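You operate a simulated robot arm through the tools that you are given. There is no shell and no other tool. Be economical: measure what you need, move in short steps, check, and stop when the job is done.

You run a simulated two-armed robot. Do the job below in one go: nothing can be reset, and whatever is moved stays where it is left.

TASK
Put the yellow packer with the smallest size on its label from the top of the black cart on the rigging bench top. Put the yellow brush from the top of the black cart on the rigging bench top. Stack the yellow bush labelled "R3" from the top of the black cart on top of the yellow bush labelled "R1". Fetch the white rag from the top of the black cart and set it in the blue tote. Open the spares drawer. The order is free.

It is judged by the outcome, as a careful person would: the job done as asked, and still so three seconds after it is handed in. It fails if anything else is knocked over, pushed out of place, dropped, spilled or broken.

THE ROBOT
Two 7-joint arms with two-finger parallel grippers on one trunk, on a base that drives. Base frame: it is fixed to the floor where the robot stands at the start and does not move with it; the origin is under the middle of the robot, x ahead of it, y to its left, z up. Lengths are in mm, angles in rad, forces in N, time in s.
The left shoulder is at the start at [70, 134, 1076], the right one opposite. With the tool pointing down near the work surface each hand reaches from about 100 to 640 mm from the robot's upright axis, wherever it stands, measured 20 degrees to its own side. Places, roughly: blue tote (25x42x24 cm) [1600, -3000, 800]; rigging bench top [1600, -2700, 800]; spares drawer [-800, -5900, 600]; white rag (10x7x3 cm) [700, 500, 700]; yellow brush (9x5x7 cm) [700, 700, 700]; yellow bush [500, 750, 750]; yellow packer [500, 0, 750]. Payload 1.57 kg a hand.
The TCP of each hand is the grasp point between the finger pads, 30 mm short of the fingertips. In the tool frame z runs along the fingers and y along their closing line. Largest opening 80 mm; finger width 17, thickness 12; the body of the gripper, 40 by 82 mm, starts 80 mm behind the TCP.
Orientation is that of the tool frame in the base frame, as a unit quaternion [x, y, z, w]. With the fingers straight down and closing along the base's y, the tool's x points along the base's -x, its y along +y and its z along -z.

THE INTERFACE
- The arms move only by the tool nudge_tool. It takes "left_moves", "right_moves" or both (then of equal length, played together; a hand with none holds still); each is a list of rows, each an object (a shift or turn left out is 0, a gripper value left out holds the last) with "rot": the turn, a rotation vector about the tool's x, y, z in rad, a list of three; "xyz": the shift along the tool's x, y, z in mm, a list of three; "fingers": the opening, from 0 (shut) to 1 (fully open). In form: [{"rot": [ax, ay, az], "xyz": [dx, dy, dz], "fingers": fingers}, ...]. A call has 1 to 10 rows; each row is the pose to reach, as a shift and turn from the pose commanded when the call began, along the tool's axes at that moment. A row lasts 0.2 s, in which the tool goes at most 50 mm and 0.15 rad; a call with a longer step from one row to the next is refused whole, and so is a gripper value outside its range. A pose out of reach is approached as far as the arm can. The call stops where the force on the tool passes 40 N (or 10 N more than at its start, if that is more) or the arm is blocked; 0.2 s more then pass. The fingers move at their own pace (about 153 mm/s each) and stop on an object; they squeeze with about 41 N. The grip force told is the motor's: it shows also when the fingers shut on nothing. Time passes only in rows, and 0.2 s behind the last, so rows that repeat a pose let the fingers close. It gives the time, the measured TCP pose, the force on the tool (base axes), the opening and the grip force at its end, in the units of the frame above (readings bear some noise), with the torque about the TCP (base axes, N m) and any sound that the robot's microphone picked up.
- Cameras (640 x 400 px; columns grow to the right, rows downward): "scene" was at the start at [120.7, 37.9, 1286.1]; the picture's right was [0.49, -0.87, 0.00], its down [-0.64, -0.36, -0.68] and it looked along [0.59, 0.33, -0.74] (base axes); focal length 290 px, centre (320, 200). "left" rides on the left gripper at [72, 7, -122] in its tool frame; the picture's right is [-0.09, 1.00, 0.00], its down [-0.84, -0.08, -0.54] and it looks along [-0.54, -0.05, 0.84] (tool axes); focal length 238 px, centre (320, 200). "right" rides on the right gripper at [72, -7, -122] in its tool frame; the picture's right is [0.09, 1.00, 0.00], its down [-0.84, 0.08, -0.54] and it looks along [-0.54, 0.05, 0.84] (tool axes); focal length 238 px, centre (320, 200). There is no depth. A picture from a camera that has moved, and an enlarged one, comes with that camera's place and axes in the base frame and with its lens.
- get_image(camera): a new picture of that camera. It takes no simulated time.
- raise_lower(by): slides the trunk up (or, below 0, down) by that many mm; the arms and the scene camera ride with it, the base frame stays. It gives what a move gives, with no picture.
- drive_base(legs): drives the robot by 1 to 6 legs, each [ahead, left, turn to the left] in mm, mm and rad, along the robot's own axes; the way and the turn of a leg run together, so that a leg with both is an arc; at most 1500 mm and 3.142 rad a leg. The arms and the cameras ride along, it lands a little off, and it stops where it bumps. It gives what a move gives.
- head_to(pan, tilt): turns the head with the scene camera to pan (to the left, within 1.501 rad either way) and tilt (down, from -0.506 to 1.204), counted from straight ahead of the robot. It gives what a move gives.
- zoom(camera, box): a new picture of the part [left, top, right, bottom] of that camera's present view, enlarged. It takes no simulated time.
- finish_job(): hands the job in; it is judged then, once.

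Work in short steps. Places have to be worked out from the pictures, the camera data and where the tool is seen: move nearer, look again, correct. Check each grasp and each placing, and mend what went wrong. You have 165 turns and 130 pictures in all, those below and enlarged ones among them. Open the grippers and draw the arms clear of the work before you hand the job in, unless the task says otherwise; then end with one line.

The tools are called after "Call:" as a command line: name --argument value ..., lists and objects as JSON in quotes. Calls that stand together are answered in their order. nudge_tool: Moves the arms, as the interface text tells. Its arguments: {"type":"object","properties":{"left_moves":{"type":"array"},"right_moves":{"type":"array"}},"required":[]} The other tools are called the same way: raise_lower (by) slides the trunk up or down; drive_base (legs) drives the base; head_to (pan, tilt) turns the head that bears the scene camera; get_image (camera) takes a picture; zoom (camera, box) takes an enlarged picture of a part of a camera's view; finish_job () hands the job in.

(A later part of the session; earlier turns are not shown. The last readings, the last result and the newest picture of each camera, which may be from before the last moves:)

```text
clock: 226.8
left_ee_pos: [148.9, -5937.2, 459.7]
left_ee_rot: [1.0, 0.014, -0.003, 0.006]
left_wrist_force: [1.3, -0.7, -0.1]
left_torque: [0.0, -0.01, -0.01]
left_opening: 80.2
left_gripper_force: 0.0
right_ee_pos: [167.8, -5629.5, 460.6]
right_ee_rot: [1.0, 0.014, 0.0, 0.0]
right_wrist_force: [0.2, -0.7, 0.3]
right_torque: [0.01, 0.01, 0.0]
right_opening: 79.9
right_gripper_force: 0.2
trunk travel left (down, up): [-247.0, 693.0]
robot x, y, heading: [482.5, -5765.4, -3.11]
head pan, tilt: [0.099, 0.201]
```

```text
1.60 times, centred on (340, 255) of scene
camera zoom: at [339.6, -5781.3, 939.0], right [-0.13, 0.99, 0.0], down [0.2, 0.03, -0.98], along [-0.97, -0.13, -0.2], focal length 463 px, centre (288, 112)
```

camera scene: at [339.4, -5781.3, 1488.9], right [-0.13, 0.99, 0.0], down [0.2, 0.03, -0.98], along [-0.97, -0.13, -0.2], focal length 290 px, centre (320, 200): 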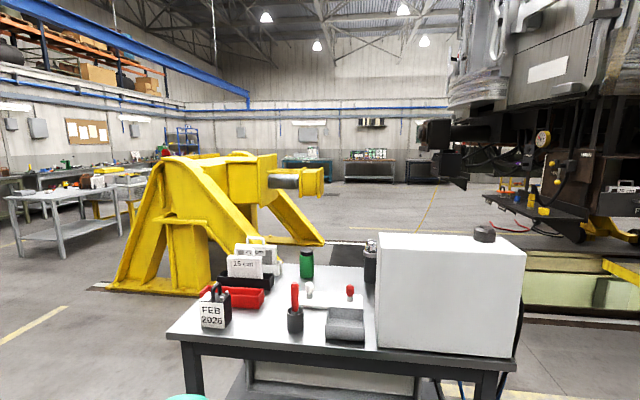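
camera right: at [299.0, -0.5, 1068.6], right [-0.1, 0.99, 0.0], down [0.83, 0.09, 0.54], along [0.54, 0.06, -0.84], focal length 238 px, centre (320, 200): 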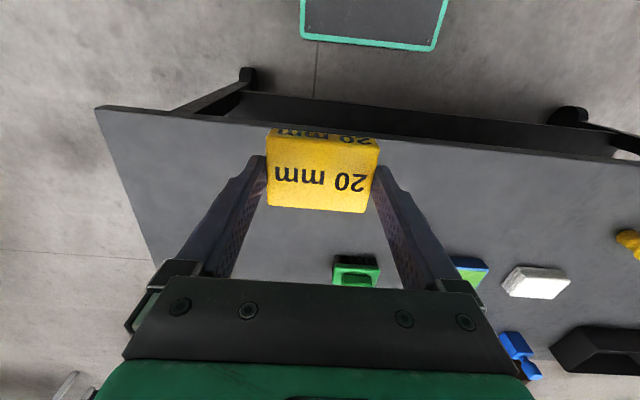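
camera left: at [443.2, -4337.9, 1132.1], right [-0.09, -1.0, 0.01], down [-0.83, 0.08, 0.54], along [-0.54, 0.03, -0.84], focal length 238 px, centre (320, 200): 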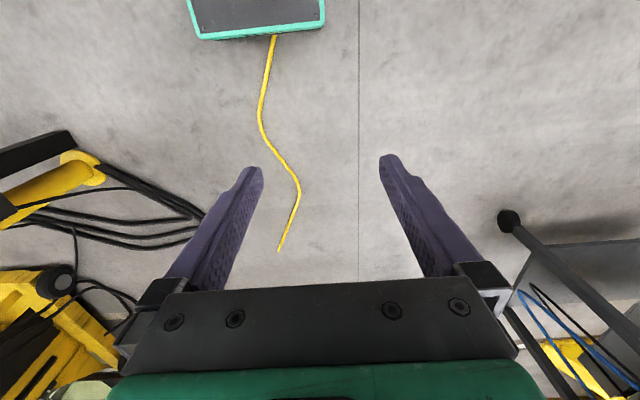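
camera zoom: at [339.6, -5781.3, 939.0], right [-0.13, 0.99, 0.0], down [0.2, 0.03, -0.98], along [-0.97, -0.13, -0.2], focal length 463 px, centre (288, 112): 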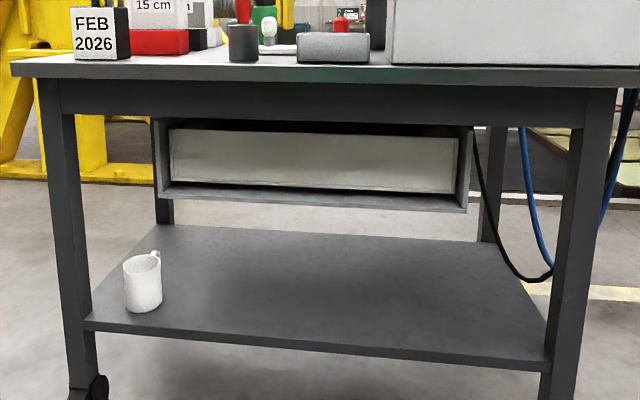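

No handle on this side: this is the drawer's back. The front must be on the west side. I raise the trunk a bit and drive round the north end to ≈[−1770,−5900], facing +x.

Call:
raise_lower --by 300

Call:
drive_base --legs '[[0, 0, -0.03], [0, -850, 0], [1400, 0, 0], [850, 0, 0]]'

Call:
head_to --pan 1.2 --tilt 0.4

Call:
get_image --camera "scene"

```text
clock: 229.8
left_ee_pos: [149.5, -5936.3, 760.3]
left_ee_rot: [1.0, 0.014, -0.002, 0.006]
left_wrist_force: [-0.2, -0.4, 0.3]
left_torque: [0.01, 0.0, 0.0]
left_opening: 79.9
left_gripper_force: 0.2
right_ee_pos: [167.6, -5629.2, 761.1]
right_ee_rot: [1.0, 0.013, -0.001, 0.001]
right_wrist_force: [0.5, 0.2, 0.1]
right_torque: [0.0, 0.02, -0.02]
right_opening: 79.6
right_gripper_force: 0.0
trunk travel left (down, up): [-547.0, 393.0]
robot x, y, heading: [481.0, -5764.8, -3.108]
head pan, tilt: [0.099, 0.201]
```

```text
clock: 243.8
left_ee_pos: [-1792.2, -5090.5, 763.8]
left_ee_rot: [1.0, -0.001, -0.008, 0.006]
left_wrist_force: [-0.9, 0.9, -0.8]
left_torque: [0.01, 0.0, 0.01]
left_opening: 79.8
left_gripper_force: 0.1
right_ee_pos: [-1762.7, -4784.1, 760.9]
right_ee_rot: [1.0, -0.001, -0.004, 0.001]
right_wrist_force: [-0.3, 0.1, 0.0]
right_torque: [0.0, 0.0, 0.01]
right_opening: 79.9
right_gripper_force: 0.1
trunk travel left (down, up): [-547.0, 393.0]
robot x, y, heading: [-1462.1, -4929.0, 3.139]
head pan, tilt: [0.099, 0.201]
stopped in leg 4: the robot was blocked; the commanded pose is now the measured one
```

```text
clock: 245.1
left_ee_pos: [-1791.4, -5090.6, 763.9]
left_ee_rot: [1.0, 0.002, -0.011, 0.007]
left_wrist_force: [0.4, 0.8, -0.2]
left_torque: [0.02, 0.01, 0.02]
left_opening: 80.2
left_gripper_force: 0.1
right_ee_pos: [-1762.4, -4783.8, 762.1]
right_ee_rot: [1.0, -0.001, -0.007, 0.001]
right_wrist_force: [-1.1, -0.3, 0.6]
right_torque: [-0.03, 0.03, 0.0]
right_opening: 80.0
right_gripper_force: 0.0
trunk travel left (down, up): [-547.0, 393.0]
robot x, y, heading: [-1466.7, -4933.7, -3.142]
head pan, tilt: [1.201, 0.4]
```

```text
47 pictures are left
camera scene: at [-1529.1, -5016.9, 1219.4], right [-0.93, 0.36, 0.02], down [0.12, 0.36, -0.92], along [-0.34, -0.86, -0.38], focal length 290 px, centre (320, 200)
```

scene: 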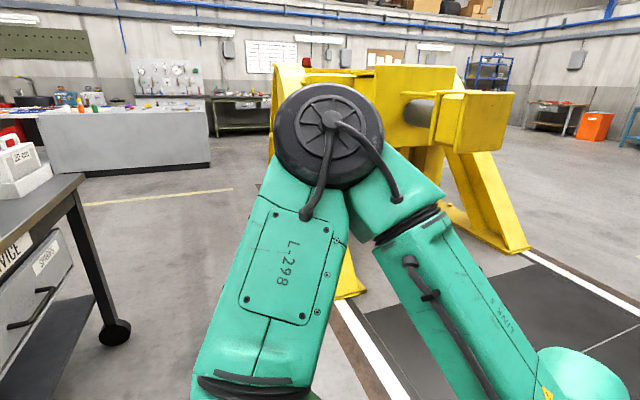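

A raised track edge at x≈−1680 stopped the base; I back off it. The drawer front labelled SPARES with a bar handle is visible on the trolley's west face.

Call:
drive_base --legs '[[-60, 0, 0]]'

Call:
head_to --pan 1.5 --tilt 0.6

Call:
get_image --camera "scene"

```text
clock: 246.1
left_ee_pos: [-1743.7, -5091.8, 760.7]
left_ee_rot: [1.0, 0.001, -0.002, 0.006]
left_wrist_force: [0.1, -0.4, -0.1]
left_torque: [0.0, 0.0, 0.01]
left_opening: 80.0
left_gripper_force: 0.0
right_ee_pos: [-1714.5, -4783.5, 760.0]
right_ee_rot: [1.0, -0.001, 0.002, 0.0]
right_wrist_force: [0.7, 0.5, 0.7]
right_torque: [0.03, 0.08, -0.02]
right_opening: 79.9
right_gripper_force: 0.2
trunk travel left (down, up): [-547.0, 393.0]
robot x, y, heading: [-1412.6, -4929.7, -3.137]
head pan, tilt: [1.201, 0.4]
```

```text
clock: 246.9
left_ee_pos: [-1743.9, -5089.3, 760.0]
left_ee_rot: [1.0, 0.001, -0.002, 0.006]
left_wrist_force: [0.6, -0.1, -0.8]
left_torque: [-0.01, -0.01, 0.0]
left_opening: 79.8
left_gripper_force: 0.0
right_ee_pos: [-1715.1, -4783.0, 759.4]
right_ee_rot: [1.0, -0.001, 0.002, 0.0]
right_wrist_force: [0.2, -0.1, 0.3]
right_torque: [-0.02, -0.02, 0.0]
right_opening: 79.9
right_gripper_force: 0.0
trunk travel left (down, up): [-547.0, 393.0]
robot x, y, heading: [-1410.2, -4931.1, -3.136]
head pan, tilt: [1.499, 0.6]
```

```text
46 pictures are left
camera scene: at [-1462.8, -5019.4, 1202.2], right [-1.0, 0.07, 0.0], down [0.04, 0.56, -0.83], along [-0.06, -0.82, -0.56], focal length 290 px, centre (320, 200)
```

scene: 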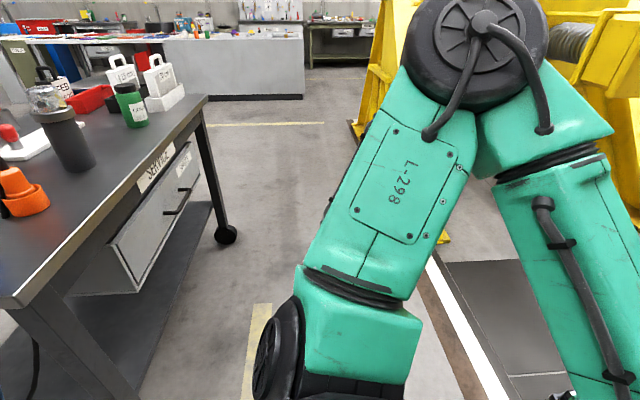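

I zoom on the drawer front and handle.

Call:
zoom --camera "scene" --box '[90, 120, 250, 300]'

```text
2.22 times, centred on (170, 210) of scene
camera zoom: at [-1462.8, -5019.4, 1202.2], right [-1.0, 0.07, 0.0], down [0.04, 0.56, -0.83], along [-0.06, -0.82, -0.56], focal length 643 px, centre (653, 178)
```

zoom: 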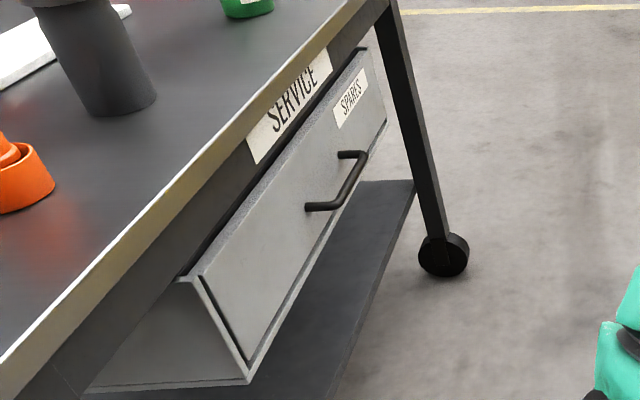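

Estimate: handle bar along y at x≈−1041, z≈616, y −5830…−5970; drawer front x≈−989. I'll stand facing −y on the strip west of the trolley, left hand horizontal (fingers closing vertically, pointing +x/−y) and pull toward −x. First turn to face −y.

Call:
drive_base --legs '[[0, 0, 1.565]]'

Call:
nudge_tool --left_moves '[{"rot": [-0.123, -0.051, 0.051], "xyz": [0, 0, 0]}, {"rot": [-0.247, -0.102, 0.102]}, {"rot": [-0.37, -0.153, 0.153]}, {"rot": [-0.494, -0.204, 0.204]}, {"rot": [-0.617, -0.255, 0.255]}, {"rot": [-0.74, -0.306, 0.306]}, {"rot": [-0.864, -0.357, 0.357]}, {"rot": [-0.987, -0.408, 0.408]}, {"rot": [-1.11, -0.459, 0.459]}, {"rot": [-1.234, -0.51, 0.51]}]'

```text
clock: 251.1
left_ee_pos: [-1242.2, -5266.5, 759.9]
left_ee_rot: [0.703, 0.711, 0.003, 0.005]
left_wrist_force: [0.1, -0.8, -0.1]
left_torque: [-0.03, -0.03, -0.01]
left_opening: 79.8
left_gripper_force: 0.0
right_ee_pos: [-1549.8, -5239.6, 759.4]
right_ee_rot: [0.704, 0.71, 0.002, -0.001]
right_wrist_force: [-0.2, -0.1, -0.7]
right_torque: [-0.01, 0.01, 0.02]
right_opening: 80.3
right_gripper_force: 0.0
trunk travel left (down, up): [-547.0, 393.0]
robot x, y, heading: [-1404.6, -4930.2, -1.558]
head pan, tilt: [1.499, 0.6]
```

```text
clock: 253.3
left_ee_pos: [-1141.7, -5358.2, 789.7]
left_ee_rot: [0.698, 0.368, 0.239, 0.565]
left_wrist_force: [0.5, -0.4, 0.5]
left_torque: [0.04, -0.02, 0.02]
left_opening: 79.9
left_gripper_force: 0.1
left hand out of reach, approached as far as the arm can: row 1, 2, 3, 4, 5, 6, 7, 8, 9, 10
right_ee_pos: [-1551.4, -5239.6, 759.0]
right_ee_rot: [0.704, 0.71, 0.001, -0.001]
right_wrist_force: [0.8, 0.8, -0.5]
right_torque: [-0.01, -0.01, -0.02]
right_opening: 79.7
right_gripper_force: 0.0
trunk travel left (down, up): [-547.0, 393.0]
robot x, y, heading: [-1409.2, -4928.3, -1.559]
head pan, tilt: [1.499, 0.6]
```

Orientation nearly there (tool z≈[.75,−.61,−.25]). I finish the rotation and view from the left hand.

Call:
nudge_tool --left_moves '[{"rot": [-0.12, -0.053, 0.05]}, {"rot": [-0.245, -0.108, 0.1]}, {"rot": [-0.245, -0.108, 0.1]}]'

Call:
get_image --camera "left"

Call:
get_image --camera "scene"

```text
clock: 254.1
left_ee_pos: [-1098.8, -5390.5, 802.1]
left_ee_rot: [0.651, 0.27, 0.274, 0.655]
left_wrist_force: [0.5, 0.5, -0.7]
left_torque: [0.01, 0.01, -0.04]
left_opening: 79.9
left_gripper_force: 0.1
left hand out of reach, approached as far as the arm can: row 1, 2, 3
right_ee_pos: [-1549.7, -5240.4, 760.7]
right_ee_rot: [0.704, 0.71, 0.002, -0.001]
right_wrist_force: [-0.1, -0.1, 0.8]
right_torque: [0.0, 0.02, 0.05]
right_opening: 80.0
right_gripper_force: 0.1
trunk travel left (down, up): [-547.0, 393.0]
robot x, y, heading: [-1405.8, -4930.3, -1.564]
head pan, tilt: [1.499, 0.6]
```

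```text
44 pictures are left
camera left: at [-1136.1, -5253.1, 808.9], right [-0.07, -0.06, 1.0], down [-0.97, -0.21, -0.08], along [0.22, -0.97, -0.05], focal length 238 px, centre (320, 200)
```

left: 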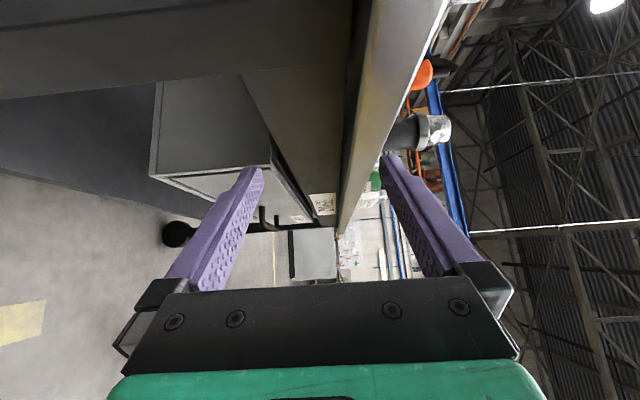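

```text
43 pictures are left
camera scene: at [-1317.2, -4986.4, 1202.2], right [-0.06, -1.0, 0.0], down [-0.56, 0.03, -0.83], along [0.82, -0.05, -0.56], focal length 290 px, centre (320, 200)
```

scene: 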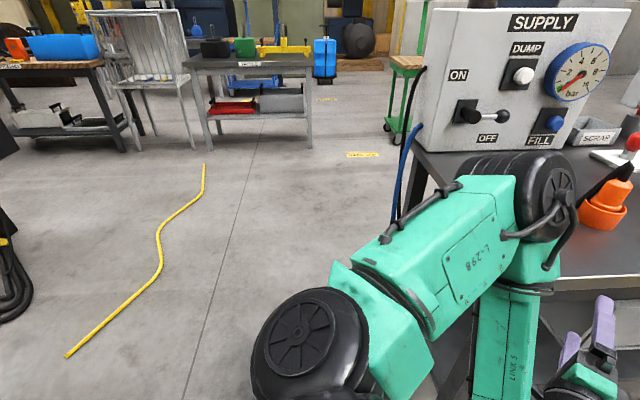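

The left elbow comes close to the supply panel, so the left arm is unsuitable here. I bring the left hand back inward (toward −x), undo its rotation, and will use the right arm, pointing left.

Call:
nudge_tool --left_moves '[{"xyz": [-25, 0, -25]}, {"xyz": [-50, 0, -50]}, {"xyz": [-75, 0, -75], "rot": [0.12, 0.05, -0.05]}, {"xyz": [-95, 0, -95], "rot": [0.24, 0.1, -0.1]}, {"xyz": [-105, 0, -105], "rot": [0.36, 0.15, -0.15]}, {"xyz": [-110, 0, -110], "rot": [0.48, 0.2, -0.2]}, {"xyz": [-110, 0, -110], "rot": [0.6, 0.25, -0.25]}, {"xyz": [-110, 0, -110], "rot": [0.72, 0.3, -0.3]}, {"xyz": [-110, 0, -110], "rot": [0.84, 0.35, -0.35]}, {"xyz": [-110, 0, -110], "rot": [0.96, 0.4, -0.4]}]'

```text
clock: 256.3
left_ee_pos: [-1247.0, -5388.8, 804.6]
left_ee_rot: [0.746, 0.604, 0.108, 0.259]
left_wrist_force: [-0.3, -0.3, -0.3]
left_torque: [-0.03, -0.01, 0.01]
left_opening: 79.9
left_gripper_force: 0.0
left hand out of reach, approached as far as the arm can: row 1, 2, 3, 4, 5, 6, 7, 8, 9, 10
right_ee_pos: [-1551.0, -5240.7, 759.1]
right_ee_rot: [0.704, 0.71, 0.001, -0.002]
right_wrist_force: [-1.0, -0.7, 0.4]
right_torque: [0.0, 0.03, 0.01]
right_opening: 80.1
right_gripper_force: 0.0
trunk travel left (down, up): [-547.0, 393.0]
robot x, y, heading: [-1408.6, -4926.7, -1.559]
head pan, tilt: [1.499, 0.6]
```

Finish un-rotating the left hand, and at the same time rotate the right hand to point left (closing vertical).

Call:
nudge_tool --left_moves '[{"rot": [0.12, 0.05, -0.05]}, {"rot": [0.24, 0.1, -0.1]}, {"rot": [0.36, 0.15, -0.15]}, {"rot": [0.48, 0.2, -0.2]}, {"rot": [0.52, 0.21, -0.21]}, {"rot": [0.52, 0.21, -0.21]}, {"rot": [0.52, 0.21, -0.21]}, {"rot": [0.52, 0.21, -0.21]}, {"rot": [0.52, 0.21, -0.21]}, {"rot": [0.52, 0.21, -0.21]}]' --right_moves '[{"rot": [-0.14, 0, 0]}, {"rot": [-0.28, 0, 0]}, {"rot": [-0.42, 0, 0]}, {"rot": [-0.56, 0, 0]}, {"rot": [-0.7, 0, 0]}, {"rot": [-0.84, 0, 0]}, {"rot": [-0.98, 0, 0]}, {"rot": [-1.12, 0, 0]}, {"rot": [-1.26, 0, 0]}, {"rot": [-1.4, 0, 0]}]'

Call:
head_to --pan 0.4 --tilt 0.8

Call:
get_image --camera "scene"

```text
clock: 258.5
left_ee_pos: [-1247.8, -5388.5, 802.6]
left_ee_rot: [0.705, 0.709, 0.0, 0.006]
left_wrist_force: [-0.3, 0.1, 0.8]
left_torque: [-0.01, -0.01, 0.02]
left_opening: 79.8
left_gripper_force: 0.0
right_ee_pos: [-1555.9, -5240.2, 759.6]
right_ee_rot: [0.657, 0.653, 0.266, 0.265]
right_wrist_force: [0.1, 0.0, 0.4]
right_torque: [-0.03, 0.01, -0.02]
right_opening: 80.0
right_gripper_force: 0.2
right hand out of reach, approached as far as the arm can: row 6, 7, 8, 9, 10
trunk travel left (down, up): [-547.0, 393.0]
robot x, y, heading: [-1409.1, -4935.1, -1.558]
head pan, tilt: [1.499, 0.6]
```

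```text
clock: 259.9
left_ee_pos: [-1248.3, -5388.6, 803.5]
left_ee_rot: [0.706, 0.708, 0.001, 0.006]
left_wrist_force: [-0.1, 0.8, -0.3]
left_torque: [0.0, -0.02, -0.01]
left_opening: 79.8
left_gripper_force: 0.0
right_ee_pos: [-1555.8, -5240.3, 758.7]
right_ee_rot: [0.657, 0.654, 0.266, 0.265]
right_wrist_force: [-0.4, 0.7, 0.5]
right_torque: [-0.01, 0.0, 0.0]
right_opening: 79.9
right_gripper_force: 0.0
trunk travel left (down, up): [-547.0, 393.0]
robot x, y, heading: [-1408.2, -4926.9, -1.56]
head pan, tilt: [0.4, 0.799]
```

```text
42 pictures are left
camera scene: at [-1373.0, -5055.1, 1185.3], right [-0.92, -0.4, 0.0], down [-0.29, 0.66, -0.7], along [0.28, -0.64, -0.72], focal length 290 px, centre (320, 200)
```

scene: 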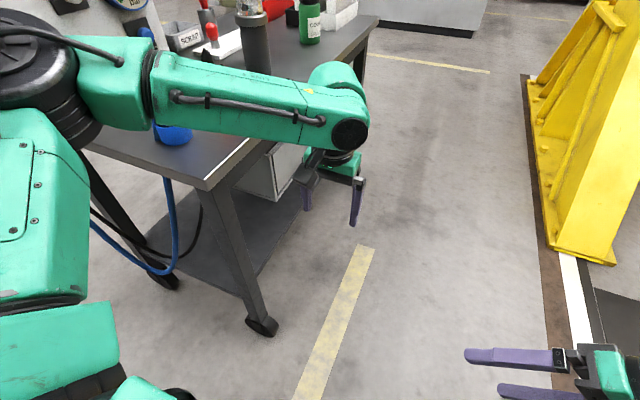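

The right hand has pitched ~45°, more should be possible farther out. Now tuck the left hand back and up so the right arm can cross below it.

Call:
nudge_tool --left_moves '[{"xyz": [15, 0, -40]}, {"xyz": [35, -5, -80]}, {"xyz": [60, -10, -120]}, {"xyz": [90, -15, -155]}, {"xyz": [120, -20, -185]}, {"xyz": [150, -20, -210]}, {"xyz": [175, -20, -230]}, {"xyz": [200, -20, -250]}]'

Call:
raise_lower --by -60

Call:
head_to --pan 1.1 --tilt 0.5

Call:
get_image --camera "scene"

```text
clock: 261.6
left_ee_pos: [-1272.3, -5185.7, 1051.0]
left_ee_rot: [0.706, 0.708, 0.0, 0.007]
left_wrist_force: [0.0, -0.2, 0.1]
left_torque: [-0.03, -0.04, 0.02]
left_opening: 80.3
left_gripper_force: 0.1
right_ee_pos: [-1555.6, -5240.1, 759.3]
right_ee_rot: [0.657, 0.654, 0.266, 0.264]
right_wrist_force: [-0.7, 1.0, -0.4]
right_torque: [0.01, -0.04, -0.01]
right_opening: 79.7
right_gripper_force: 0.0
trunk travel left (down, up): [-547.0, 393.0]
robot x, y, heading: [-1407.8, -4930.2, -1.556]
head pan, tilt: [0.4, 0.799]
```

```text
clock: 262.6
left_ee_pos: [-1271.3, -5187.4, 990.0]
left_ee_rot: [0.706, 0.708, 0.001, 0.007]
left_wrist_force: [0.4, -0.8, -0.2]
left_torque: [-0.02, 0.02, -0.02]
left_opening: 79.9
left_gripper_force: 0.1
right_ee_pos: [-1555.6, -5240.6, 698.3]
right_ee_rot: [0.657, 0.654, 0.266, 0.264]
right_wrist_force: [0.7, 0.7, 0.0]
right_torque: [0.02, -0.01, 0.02]
right_opening: 80.1
right_gripper_force: 0.0
trunk travel left (down, up): [-487.0, 453.0]
robot x, y, heading: [-1403.9, -4931.2, -1.556]
head pan, tilt: [0.4, 0.799]
```

```text
clock: 263.7
left_ee_pos: [-1270.7, -5187.2, 989.8]
left_ee_rot: [0.706, 0.708, 0.0, 0.007]
left_wrist_force: [0.4, -0.3, 0.0]
left_torque: [0.03, 0.04, -0.04]
left_opening: 80.0
left_gripper_force: 0.1
right_ee_pos: [-1555.5, -5239.5, 699.8]
right_ee_rot: [0.657, 0.654, 0.266, 0.265]
right_wrist_force: [0.4, 0.4, 0.9]
right_torque: [0.03, 0.01, 0.01]
right_opening: 80.0
right_gripper_force: 0.1
trunk travel left (down, up): [-487.0, 453.0]
robot x, y, heading: [-1409.0, -4933.1, -1.559]
head pan, tilt: [1.1, 0.499]
```

```text
41 pictures are left
camera scene: at [-1323.8, -5021.6, 1151.3], right [-0.44, -0.9, 0.0], down [-0.43, 0.21, -0.88], along [0.79, -0.39, -0.48], focal length 290 px, centre (320, 200)
```

scene: 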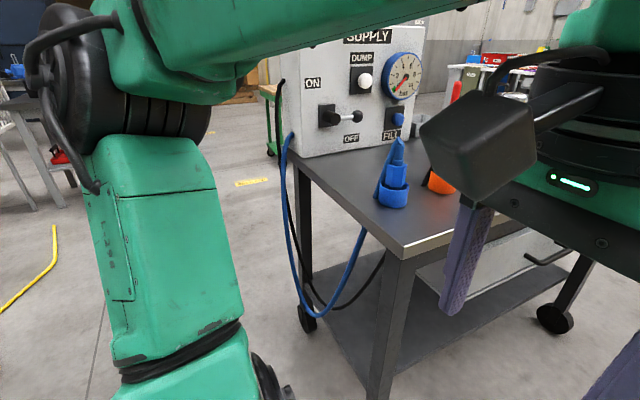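

Table edge confirmed at x≈−1041; the left elbow will pass above the tabletop edge but clear. I drive alongside to ≈[−1450,−5560].

Call:
drive_base --legs '[[0, -41, -0.012], [400, 0, 0], [230, 0, 0]]'

Call:
get_image --camera "right"

Call:
head_to --pan 0.7 --tilt 0.8

Call:
get_image --camera "scene"

```text
clock: 268.1
left_ee_pos: [-1312.5, -5821.8, 989.9]
left_ee_rot: [0.708, 0.706, 0.0, 0.007]
left_wrist_force: [0.4, -0.2, -0.4]
left_torque: [0.06, 0.01, 0.0]
left_opening: 79.9
left_gripper_force: 0.0
right_ee_pos: [-1597.2, -5873.1, 698.6]
right_ee_rot: [0.659, 0.651, 0.266, 0.265]
right_wrist_force: [0.2, 0.6, 0.2]
right_torque: [-0.01, 0.01, 0.0]
right_opening: 79.9
right_gripper_force: 0.0
trunk travel left (down, up): [-487.0, 453.0]
robot x, y, heading: [-1447.0, -5564.0, -1.569]
head pan, tilt: [1.1, 0.499]
```

```text
40 pictures are left
camera right: at [-1686.2, -5800.8, 783.6], right [0.72, 0.08, 0.69], down [-0.33, -0.84, 0.44], along [0.61, -0.54, -0.57], focal length 238 px, centre (320, 200)
```

right: 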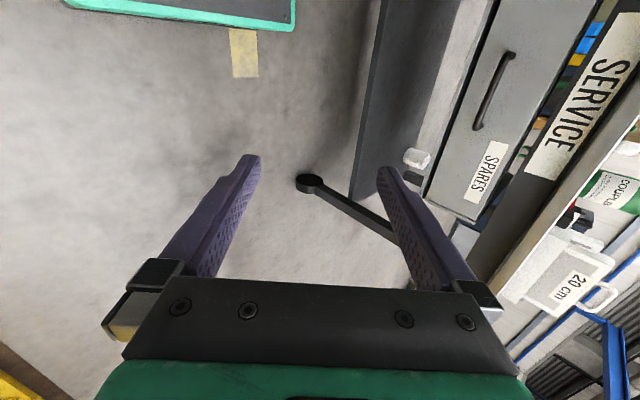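

```text
clock: 268.9
left_ee_pos: [-1311.0, -5822.0, 990.3]
left_ee_rot: [0.708, 0.706, 0.001, 0.007]
left_wrist_force: [0.5, -0.2, 0.7]
left_torque: [0.03, 0.0, 0.01]
left_opening: 80.0
left_gripper_force: 0.0
right_ee_pos: [-1597.6, -5872.1, 697.9]
right_ee_rot: [0.66, 0.651, 0.265, 0.266]
right_wrist_force: [0.6, 0.2, 0.8]
right_torque: [0.01, -0.03, -0.01]
right_opening: 79.9
right_gripper_force: 0.0
trunk travel left (down, up): [-487.0, 453.0]
robot x, y, heading: [-1446.3, -5563.6, -1.566]
head pan, tilt: [0.7, 0.799]
```

```text
39 pictures are left
camera scene: at [-1392.5, -5676.3, 1125.4], right [-0.76, -0.65, 0.0], down [-0.46, 0.55, -0.7], along [0.45, -0.53, -0.72], focal length 290 px, centre (320, 200)
```

scene: 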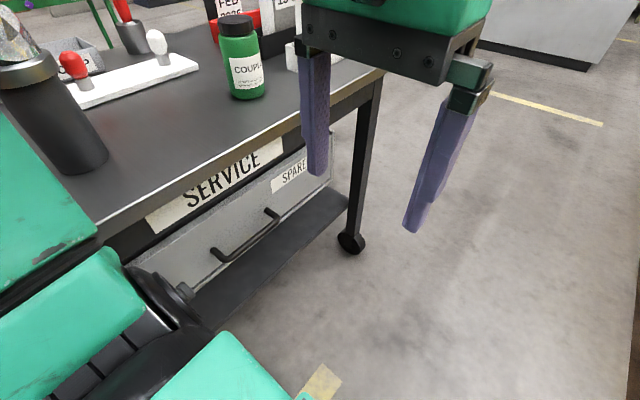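

Two views give the bar at x≈−1061, z≈656, y −5786…−5927; face ≈ −1013. I move the right hand toward it to a stand-off at x≈−1200 (left hand goes up 60 mm).

Call:
nudge_tool --right_moves '[{"xyz": [2, 26, 31]}, {"xyz": [4, 51, 61]}, {"xyz": [6, 77, 92]}, {"xyz": [8, 103, 122]}, {"xyz": [10, 128, 152]}, {"xyz": [12, 154, 183]}, {"xyz": [14, 180, 213]}, {"xyz": [16, 206, 244]}, {"xyz": [18, 231, 274]}, {"xyz": [20, 257, 305]}]' --left_moves '[{"xyz": [0, 0, -30]}, {"xyz": [0, 0, -60]}, {"xyz": [0, 0, -60]}, {"xyz": [0, 0, -60]}, {"xyz": [0, 0, -60]}, {"xyz": [0, 0, -60]}, {"xyz": [0, 0, -60]}, {"xyz": [0, 0, -60]}, {"xyz": [0, 0, -60]}, {"xyz": [0, 0, -60]}]'

Call:
get_image --camera "scene"

```text
clock: 271.1
left_ee_pos: [-1312.0, -5822.6, 1050.2]
left_ee_rot: [0.708, 0.706, 0.001, 0.006]
left_wrist_force: [-0.1, -0.1, -0.3]
left_torque: [0.01, 0.01, -0.02]
left_opening: 79.8
left_gripper_force: 0.0
right_ee_pos: [-1197.9, -5857.9, 658.1]
right_ee_rot: [0.66, 0.651, 0.265, 0.266]
right_wrist_force: [-0.8, 0.2, -0.3]
right_torque: [-0.03, -0.06, -0.01]
right_opening: 80.0
right_gripper_force: 0.0
trunk travel left (down, up): [-487.0, 453.0]
robot x, y, heading: [-1444.1, -5562.4, -1.57]
head pan, tilt: [0.7, 0.799]
```

```text
38 pictures are left
camera scene: at [-1391.3, -5676.3, 1125.3], right [-0.76, -0.65, 0.0], down [-0.47, 0.55, -0.7], along [0.45, -0.53, -0.72], focal length 290 px, centre (320, 200)
```

scene: 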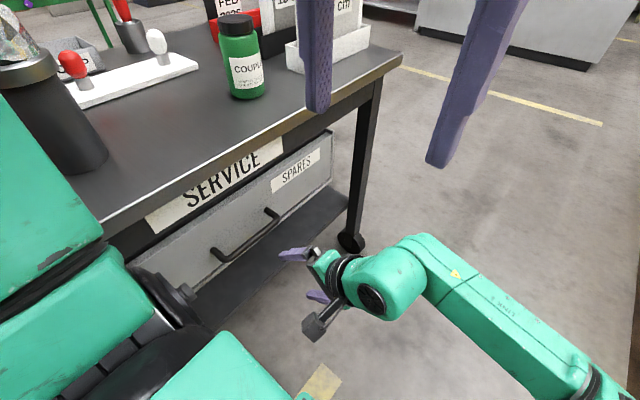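

Right hand is at the stand-off. Now level it (−0.8 rad about tool x).

Call:
nudge_tool --right_moves '[{"rot": [-0.14, 0, 0]}, {"rot": [-0.28, 0, 0]}, {"rot": [-0.42, 0, 0]}, {"rot": [-0.56, 0, 0]}, {"rot": [-0.7, 0, 0]}, {"rot": [-0.8, 0, 0]}, {"rot": [-0.8, 0, 0]}]'

Call:
get_image --camera "right"

Call:
get_image --camera "scene"

```text
clock: 272.7
left_ee_pos: [-1313.9, -5821.3, 1049.2]
left_ee_rot: [0.708, 0.706, 0.0, 0.007]
left_wrist_force: [0.2, 0.2, 0.3]
left_torque: [-0.01, 0.04, 0.0]
left_opening: 80.0
left_gripper_force: 0.0
right_ee_pos: [-1200.4, -5857.4, 658.7]
right_ee_rot: [0.544, 0.537, 0.454, 0.457]
right_wrist_force: [0.4, 0.1, 0.2]
right_torque: [0.0, 0.03, 0.01]
right_opening: 79.9
right_gripper_force: 0.1
right hand out of reach, approached as far as the arm can: row 5, 6, 7
trunk travel left (down, up): [-487.0, 453.0]
robot x, y, heading: [-1443.7, -5562.9, -1.569]
head pan, tilt: [0.7, 0.799]
```

```text
37 pictures are left
camera right: at [-1320.7, -5783.9, 674.5], right [0.17, 0.09, 0.98], down [-0.53, -0.83, 0.17], along [0.83, -0.55, -0.1], focal length 238 px, centre (320, 200)
```

right: 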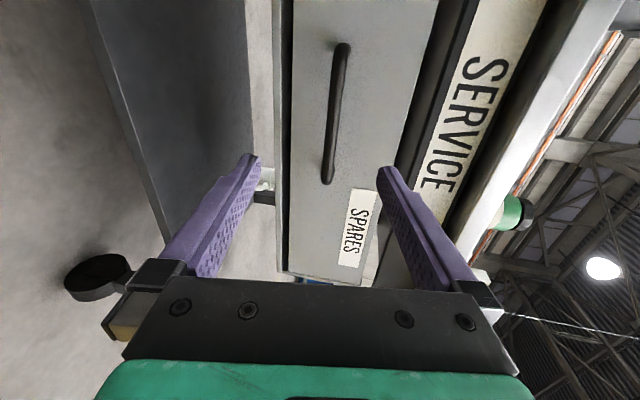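

```text
36 pictures are left
camera scene: at [-1392.5, -5676.3, 1125.3], right [-0.76, -0.65, 0.0], down [-0.46, 0.55, -0.7], along [0.45, -0.53, -0.72], focal length 290 px, centre (320, 200)
```

scene: 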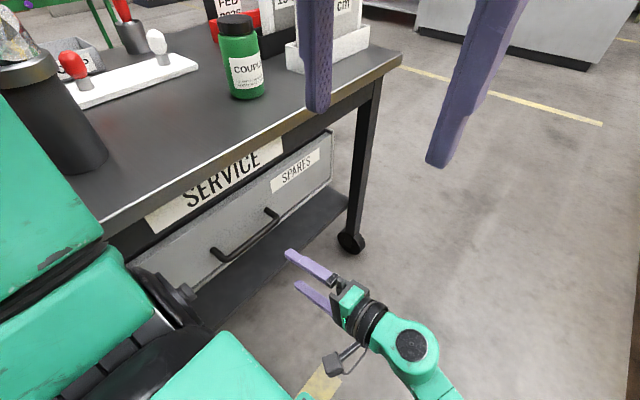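

Bar centre ≈[−1061,−5855,653]; hand is 10° from level — good enough. I advance with half-open fingers to put the bar between the pads.

Call:
nudge_tool --right_moves '[{"xyz": [1, 4, 25], "fingers": 0.6}, {"xyz": [1, 8, 50], "fingers": 0.6}, {"xyz": [2, 11, 75], "fingers": 0.6}, {"xyz": [2, 15, 100], "fingers": 0.6}, {"xyz": [2, 15, 100], "fingers": 0.6}]'

Call:
get_image --camera "right"

Call:
zoom --camera "scene" --box '[180, 180, 380, 310]'

```text
clock: 274.1
left_ee_pos: [-1313.6, -5822.5, 1049.3]
left_ee_rot: [0.708, 0.706, 0.0, 0.007]
left_wrist_force: [0.7, -0.1, -0.6]
left_torque: [-0.02, -0.02, -0.01]
left_opening: 79.7
left_gripper_force: 0.2
right_ee_pos: [-1136.8, -5874.3, 614.9]
right_ee_rot: [0.57, 0.549, 0.421, 0.443]
right_wrist_force: [-0.7, -0.2, -0.1]
right_torque: [0.03, -0.02, -0.02]
right_opening: 48.2
right_gripper_force: 0.1
right hand out of reach, approached as far as the arm can: row 4, 5
trunk travel left (down, up): [-487.0, 453.0]
robot x, y, heading: [-1445.3, -5566.1, -1.563]
head pan, tilt: [0.7, 0.799]
stopped in row 5 (right hand): the arm was blocked; the commanded pose is now the measured one
```

```text
35 pictures are left
camera right: at [-1253.1, -5797.9, 640.7], right [0.26, 0.09, 0.96], down [-0.54, -0.81, 0.22], along [0.8, -0.57, -0.16], focal length 238 px, centre (320, 200)
```

right: 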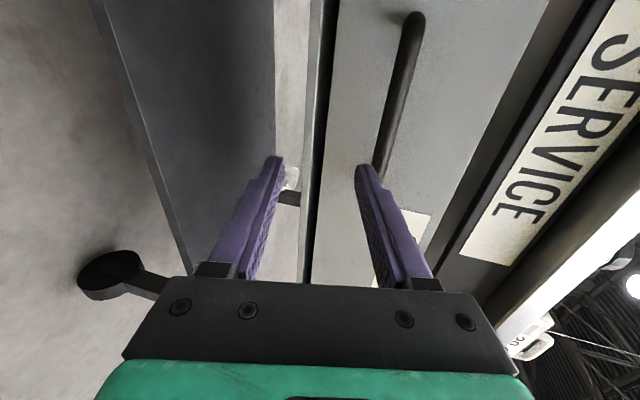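

```text
3.08 times, centred on (280, 245) of scene
camera zoom: at [-1392.7, -5676.5, 1125.3], right [-0.76, -0.65, 0.0], down [-0.46, 0.55, -0.7], along [0.45, -0.53, -0.72], focal length 891 px, centre (443, 62)
```

zoom: 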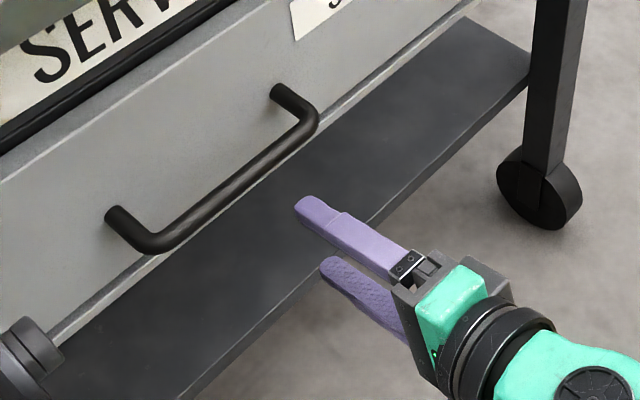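

The arm jammed at a joint limit with that pure sideways pointing. I retreat, and will yaw the tool 45° forward, with the base ~100 mm farther north and a bit nearer.

Call:
nudge_tool --right_moves '[{"xyz": [6, 9, -44]}, {"xyz": [12, 18, -88]}, {"xyz": [12, 18, -88], "rot": [0, -0.14, 0.036]}, {"xyz": [12, 18, -88], "rot": [0, -0.28, 0.072]}, {"xyz": [12, 18, -88], "rot": [0, -0.42, 0.109]}, {"xyz": [12, 18, -88], "rot": [0, -0.56, 0.145]}, {"xyz": [12, 18, -88], "rot": [0, -0.7, 0.18]}, {"xyz": [12, 18, -88], "rot": [0, -0.76, 0.198]}]'

```text
clock: 275.9
left_ee_pos: [-1322.7, -5826.8, 1049.4]
left_ee_rot: [0.708, 0.706, 0.006, 0.008]
left_wrist_force: [0.0, -0.9, -0.3]
left_torque: [0.07, 0.02, 0.01]
left_opening: 79.8
left_gripper_force: 0.1
right_ee_pos: [-1241.0, -5824.2, 598.7]
right_ee_rot: [0.725, 0.371, 0.201, 0.545]
right_wrist_force: [0.3, 0.2, 0.0]
right_torque: [-0.02, -0.03, -0.02]
right_opening: 47.9
right_gripper_force: 0.0
trunk travel left (down, up): [-487.0, 453.0]
robot x, y, heading: [-1447.3, -5566.0, -1.566]
head pan, tilt: [0.7, 0.799]
stopped in row 8 (right hand): the arm was blocked; the commanded pose is now the measured one
```

Blocked again, and the whole robot shifted slightly — something is touching. I look down at the right arm.

Call:
head_to --pan -0.3 --tilt 1.0

Call:
get_image --camera "scene"

```text
clock: 277.2
left_ee_pos: [-1324.2, -5828.6, 1050.5]
left_ee_rot: [0.709, 0.705, 0.007, 0.009]
left_wrist_force: [0.0, -0.4, -0.3]
left_torque: [-0.02, -0.01, 0.0]
left_opening: 80.0
left_gripper_force: 0.0
right_ee_pos: [-1239.3, -5824.4, 600.7]
right_ee_rot: [0.725, 0.368, 0.203, 0.545]
right_wrist_force: [0.5, 0.0, 0.5]
right_torque: [-0.02, -0.02, 0.02]
right_opening: 48.1
right_gripper_force: 0.0
trunk travel left (down, up): [-487.0, 453.0]
robot x, y, heading: [-1444.2, -5559.4, -1.567]
head pan, tilt: [-0.3, 1.0]
```

```text
33 pictures are left
camera scene: at [-1475.9, -5688.2, 1109.1], right [-0.96, 0.29, -0.01], down [0.25, 0.81, -0.53], along [-0.15, -0.51, -0.85], focal length 290 px, centre (320, 200)
```

scene: 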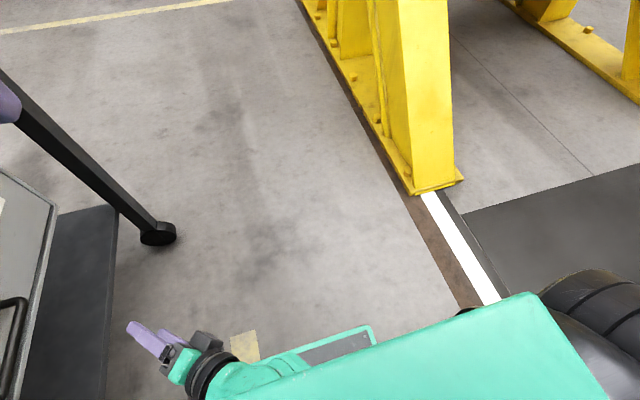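

Nothing obvious touches; it's likely an arm limit. I return the right hand to the 45°-pitched pose that worked, and lift it to z≈690.

Call:
nudge_tool --right_moves '[{"xyz": [-5, 15, 0], "rot": [0.068, 0.108, -0.047]}, {"xyz": [-10, 31, 0], "rot": [0.137, 0.216, -0.094]}, {"xyz": [-14, 46, 0], "rot": [0.206, 0.324, -0.141]}, {"xyz": [-19, 61, 0], "rot": [0.275, 0.432, -0.188]}, {"xyz": [-24, 77, 0], "rot": [0.343, 0.54, -0.235]}, {"xyz": [-28, 92, -1], "rot": [0.412, 0.648, -0.282]}, {"xyz": [-28, 92, -1], "rot": [0.412, 0.648, -0.282]}]'

Call:
get_image --camera "right"

```text
clock: 277.9
left_ee_pos: [-1326.6, -5836.3, 1047.2]
left_ee_rot: [0.708, 0.706, 0.012, 0.006]
left_wrist_force: [-0.7, -0.3, -0.4]
left_torque: [0.01, -0.02, 0.0]
left_opening: 80.1
left_gripper_force: 0.2
right_ee_pos: [-1273.4, -5782.0, 556.0]
right_ee_rot: [0.686, 0.576, 0.195, 0.399]
right_wrist_force: [0.0, 0.0, -0.7]
right_torque: [0.0, 0.01, -0.02]
right_opening: 47.8
right_gripper_force: 0.1
right hand out of reach, approached as far as the arm can: row 3
trunk travel left (down, up): [-487.0, 453.0]
robot x, y, heading: [-1444.6, -5563.0, -1.565]
head pan, tilt: [-0.3, 1.0]
stopped in row 3 (right hand): the arm was blocked; the commanded pose is now the measured one
```

```text
32 pictures are left
camera right: at [-1346.0, -5673.4, 613.8], right [0.66, 0.07, 0.75], down [-0.56, -0.62, 0.55], along [0.5, -0.78, -0.37], focal length 238 px, centre (320, 200)
```

right: 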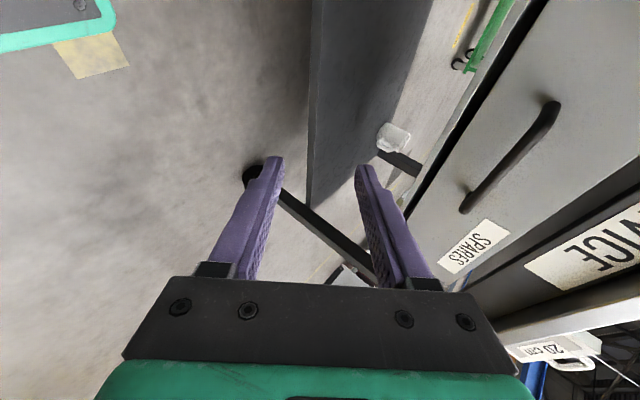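

The hand sinks while commanded up and the robot leans: the right elbow must be touching something. I look to the right.

Call:
head_to --pan -1.2 --tilt 0.9

Call:
get_image --camera "scene"

```text
clock: 279.1
left_ee_pos: [-1327.0, -5837.7, 1045.8]
left_ee_rot: [0.708, 0.706, 0.013, 0.006]
left_wrist_force: [-0.6, 0.2, 0.4]
left_torque: [-0.02, -0.04, 0.01]
left_opening: 80.0
left_gripper_force: 0.1
right_ee_pos: [-1270.6, -5778.4, 557.1]
right_ee_rot: [0.687, 0.576, 0.198, 0.397]
right_wrist_force: [-0.3, -0.3, -0.6]
right_torque: [-0.01, 0.0, 0.04]
right_opening: 48.1
right_gripper_force: 0.1
trunk travel left (down, up): [-487.0, 453.0]
robot x, y, heading: [-1448.5, -5565.7, -1.569]
head pan, tilt: [-1.201, 0.901]
```

```text
31 pictures are left
camera scene: at [-1529.6, -5658.7, 1115.1], right [-0.37, 0.93, 0.01], down [0.74, 0.3, -0.61], along [-0.57, -0.21, -0.8], focal length 290 px, centre (320, 200)
```

scene: 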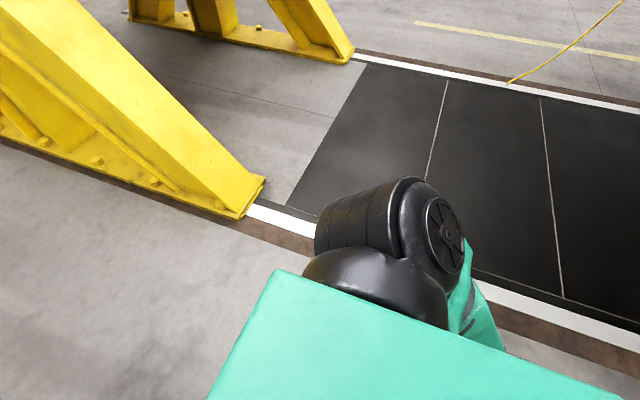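

The upper arm hangs downward there (elbow-down branch). I retract the right hand toward −x and slightly up, orientation kept, to free it.

Call:
nudge_tool --right_moves '[{"xyz": [-9, -16, -38]}, {"xyz": [-17, -32, -75]}, {"xyz": [-26, -48, -113]}, {"xyz": [-35, -65, -151]}, {"xyz": [-44, -81, -188]}, {"xyz": [-44, -81, -188]}]'

Call:
get_image --camera "scene"

```text
clock: 280.5
left_ee_pos: [-1314.6, -5823.9, 1048.3]
left_ee_rot: [0.708, 0.706, 0.003, 0.005]
left_wrist_force: [-0.2, -0.2, -0.2]
left_torque: [0.01, -0.01, 0.03]
left_opening: 79.8
left_gripper_force: 0.2
right_ee_pos: [-1463.6, -5751.0, 614.3]
right_ee_rot: [0.685, 0.578, 0.192, 0.399]
right_wrist_force: [-0.4, -0.2, 0.6]
right_torque: [0.01, 0.02, 0.02]
right_opening: 47.9
right_gripper_force: 0.0
right hand out of reach, approached as far as the arm can: row 5, 6
trunk travel left (down, up): [-487.0, 453.0]
robot x, y, heading: [-1445.8, -5562.7, -1.569]
head pan, tilt: [-1.201, 0.901]
```

```text
30 pictures are left
camera scene: at [-1516.2, -5644.1, 1117.3], right [-0.37, 0.93, 0.0], down [0.73, 0.29, -0.62], along [-0.58, -0.23, -0.78], focal length 290 px, centre (320, 200)
```

scene: 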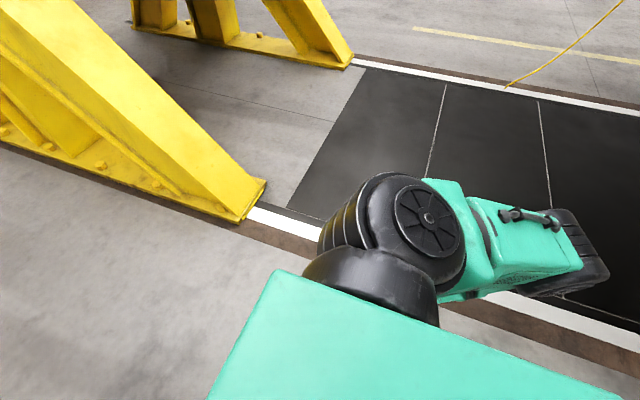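

Freed, no lean. I restore the right hand's earlier good orientation and bring it to ≈[−1500,−5870,690].

Call:
nudge_tool --right_moves '[{"xyz": [-27, 8, -7], "rot": [0.03, 0.08, -0.005]}, {"xyz": [-54, 15, -14], "rot": [0.06, 0.16, -0.01]}, {"xyz": [-82, 23, -21], "rot": [0.08, 0.24, -0.015]}, {"xyz": [-109, 31, -28], "rot": [0.107, 0.325, -0.02]}, {"xyz": [-136, 38, -35], "rot": [0.107, 0.325, -0.02]}, {"xyz": [-136, 38, -35], "rot": [0.107, 0.325, -0.02]}]'

```text
clock: 281.9
left_ee_pos: [-1314.5, -5823.2, 1049.0]
left_ee_rot: [0.709, 0.706, 0.003, 0.006]
left_wrist_force: [0.1, -0.1, 0.0]
left_torque: [0.01, 0.02, 0.01]
left_opening: 79.9
left_gripper_force: 0.0
right_ee_pos: [-1497.8, -5870.0, 689.0]
right_ee_rot: [0.661, 0.651, 0.265, 0.263]
right_wrist_force: [0.0, 0.0, 0.1]
right_torque: [0.02, -0.01, -0.04]
right_opening: 48.2
right_gripper_force: 0.1
right hand out of reach, approached as far as the arm can: row 1
trunk travel left (down, up): [-487.0, 453.0]
robot x, y, heading: [-1447.2, -5567.7, -1.569]
head pan, tilt: [-1.201, 0.901]
```

Now out to ≈[−1210,−5858,666] as before.

Call:
nudge_tool --right_moves '[{"xyz": [2, 24, 27]}, {"xyz": [4, 48, 54]}, {"xyz": [6, 72, 81]}, {"xyz": [8, 95, 108]}, {"xyz": [10, 119, 136]}, {"xyz": [12, 143, 163]}, {"xyz": [14, 167, 190]}, {"xyz": [15, 190, 217]}, {"xyz": [15, 190, 217]}]'

Call:
head_to --pan 0.7 --tilt 0.8

Call:
get_image --camera "right"

Call:
get_image --camera "scene"

```text
clock: 283.9
left_ee_pos: [-1314.1, -5823.3, 1048.3]
left_ee_rot: [0.708, 0.706, 0.002, 0.006]
left_wrist_force: [-0.5, -0.5, -0.5]
left_torque: [0.0, -0.03, 0.01]
left_opening: 80.0
left_gripper_force: 0.0
right_ee_pos: [-1211.0, -5858.3, 664.5]
right_ee_rot: [0.66, 0.652, 0.265, 0.264]
right_wrist_force: [0.0, -0.2, 0.1]
right_torque: [0.03, 0.0, 0.0]
right_opening: 47.7
right_gripper_force: 0.2
trunk travel left (down, up): [-487.0, 453.0]
robot x, y, heading: [-1446.9, -5564.0, -1.572]
head pan, tilt: [-1.201, 0.901]
```

```text
clock: 285.8
left_ee_pos: [-1314.4, -5822.9, 1048.5]
left_ee_rot: [0.708, 0.706, 0.002, 0.006]
left_wrist_force: [-0.7, -0.7, 0.6]
left_torque: [0.01, 0.0, 0.02]
left_opening: 79.9
left_gripper_force: 0.0
right_ee_pos: [-1210.9, -5857.4, 664.3]
right_ee_rot: [0.661, 0.651, 0.265, 0.264]
right_wrist_force: [0.1, 0.6, -1.0]
right_torque: [0.01, 0.01, -0.02]
right_opening: 48.2
right_gripper_force: 0.1
trunk travel left (down, up): [-487.0, 453.0]
robot x, y, heading: [-1447.8, -5560.3, -1.567]
head pan, tilt: [0.7, 0.799]
```

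```text
29 pictures are left
camera right: at [-1300.0, -5785.2, 750.2], right [0.72, 0.08, 0.69], down [-0.33, -0.84, 0.44], along [0.61, -0.54, -0.57], focal length 238 px, centre (320, 200)
```

right: 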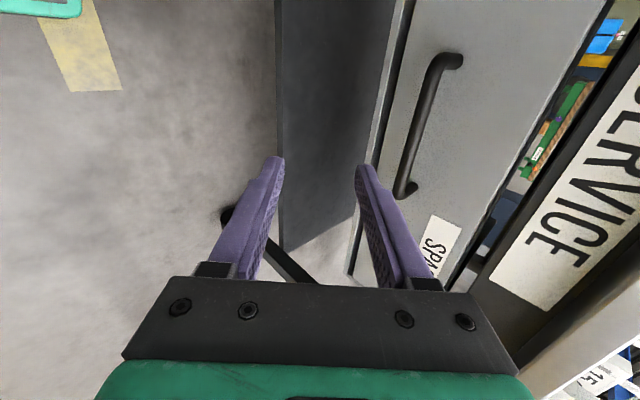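

```text
28 pictures are left
camera scene: at [-1392.9, -5676.9, 1125.3], right [-0.76, -0.65, 0.0], down [-0.46, 0.55, -0.7], along [0.45, -0.53, -0.72], focal length 290 px, centre (320, 200)
```

scene: 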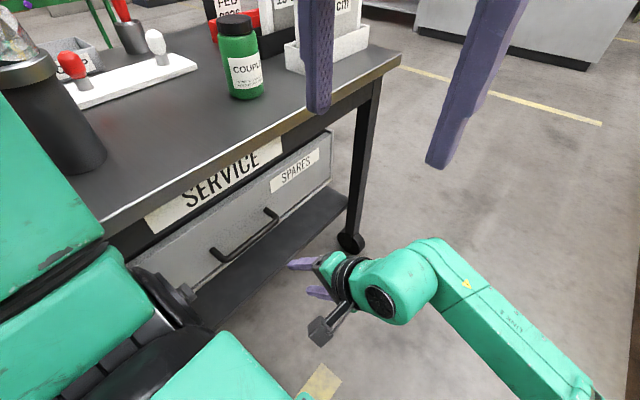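

Bar refined ≈[−1058,−5856,650]. I raise the hand 35 mm, set opening ~36 mm, then sidle the base 105 mm toward the trolley so the final approach is along the tool axis.

Call:
nudge_tool --right_moves '[{"xyz": [0, 12, -12], "fingers": 0.45}, {"xyz": [0, 24, -25], "fingers": 0.45}, {"xyz": [0, 24, -25], "fingers": 0.45}]'

Call:
drive_base --legs '[[0, 105, 0]]'

Call:
get_image --camera "right"

Call:
get_image --camera "scene"

```text
clock: 286.6
left_ee_pos: [-1314.7, -5823.1, 1049.0]
left_ee_rot: [0.708, 0.706, 0.002, 0.006]
left_wrist_force: [-0.7, -0.7, 1.0]
left_torque: [0.02, -0.04, 0.0]
left_opening: 79.8
left_gripper_force: 0.0
right_ee_pos: [-1211.7, -5858.1, 699.8]
right_ee_rot: [0.661, 0.651, 0.265, 0.264]
right_wrist_force: [-0.1, -0.2, -0.5]
right_torque: [0.03, 0.0, -0.01]
right_opening: 36.0
right_gripper_force: 0.0
trunk travel left (down, up): [-487.0, 453.0]
robot x, y, heading: [-1446.6, -5568.2, -1.564]
head pan, tilt: [0.7, 0.799]
```

```text
clock: 287.7
left_ee_pos: [-1207.5, -5822.8, 1049.5]
left_ee_rot: [0.708, 0.706, 0.003, 0.006]
left_wrist_force: [-0.2, -0.1, 1.0]
left_torque: [0.03, 0.01, 0.0]
left_opening: 80.2
left_gripper_force: 0.0
right_ee_pos: [-1104.7, -5858.4, 700.4]
right_ee_rot: [0.661, 0.651, 0.265, 0.263]
right_wrist_force: [-0.4, 0.5, 0.5]
right_torque: [-0.01, 0.02, 0.0]
right_opening: 36.0
right_gripper_force: 0.1
trunk travel left (down, up): [-487.0, 453.0]
robot x, y, heading: [-1338.2, -5562.1, -1.564]
head pan, tilt: [0.7, 0.799]
```

```text
27 pictures are left
camera right: at [-1193.6, -5785.6, 785.1], right [0.72, 0.08, 0.69], down [-0.33, -0.84, 0.44], along [0.61, -0.54, -0.57], focal length 238 px, centre (320, 200)
```

right: 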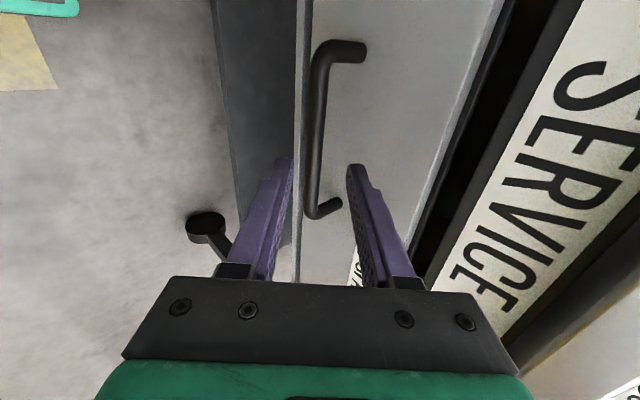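

```text
26 pictures are left
camera scene: at [-1286.1, -5676.4, 1125.3], right [-0.76, -0.65, 0.0], down [-0.46, 0.55, -0.7], along [0.45, -0.53, -0.72], focal length 290 px, centre (320, 200)
```

scene: 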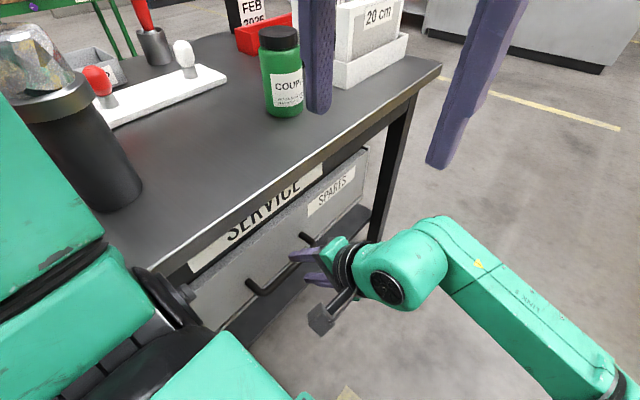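

The bar lies right on the tool axis between the fingers. Advance 60 mm along it and close.

Call:
nudge_tool --right_moves '[{"xyz": [0, 0, 20]}, {"xyz": [0, 0, 40]}, {"xyz": [0, 0, 52]}, {"xyz": [0, 0, 60]}, {"xyz": [0, 0, 60]}]'

Call:
get_image --camera "right"

```text
clock: 288.9
left_ee_pos: [-1209.3, -5821.8, 1048.8]
left_ee_rot: [0.709, 0.705, 0.003, 0.006]
left_wrist_force: [0.6, -0.3, 0.0]
left_torque: [0.01, -0.07, -0.01]
left_opening: 79.8
left_gripper_force: 0.1
right_ee_pos: [-1066.2, -5858.7, 657.6]
right_ee_rot: [0.661, 0.651, 0.264, 0.264]
right_wrist_force: [0.2, -0.2, -0.4]
right_torque: [0.0, -0.02, 0.0]
right_opening: 36.4
right_gripper_force: 0.0
trunk travel left (down, up): [-487.0, 453.0]
robot x, y, heading: [-1338.8, -5563.8, -1.566]
head pan, tilt: [0.7, 0.799]
```

```text
25 pictures are left
camera right: at [-1153.5, -5786.0, 742.1], right [0.72, 0.08, 0.69], down [-0.33, -0.84, 0.44], along [0.61, -0.54, -0.57], focal length 238 px, centre (320, 200)
```

right: 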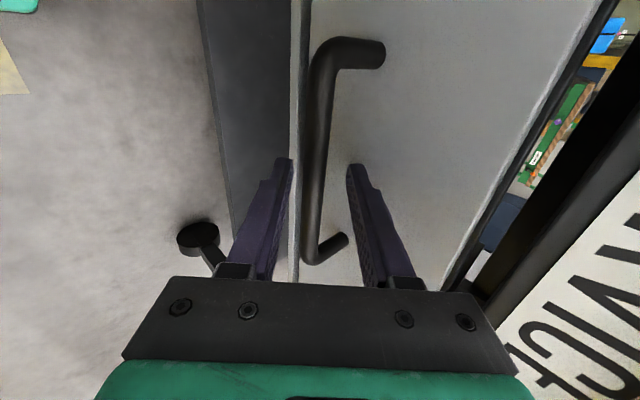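

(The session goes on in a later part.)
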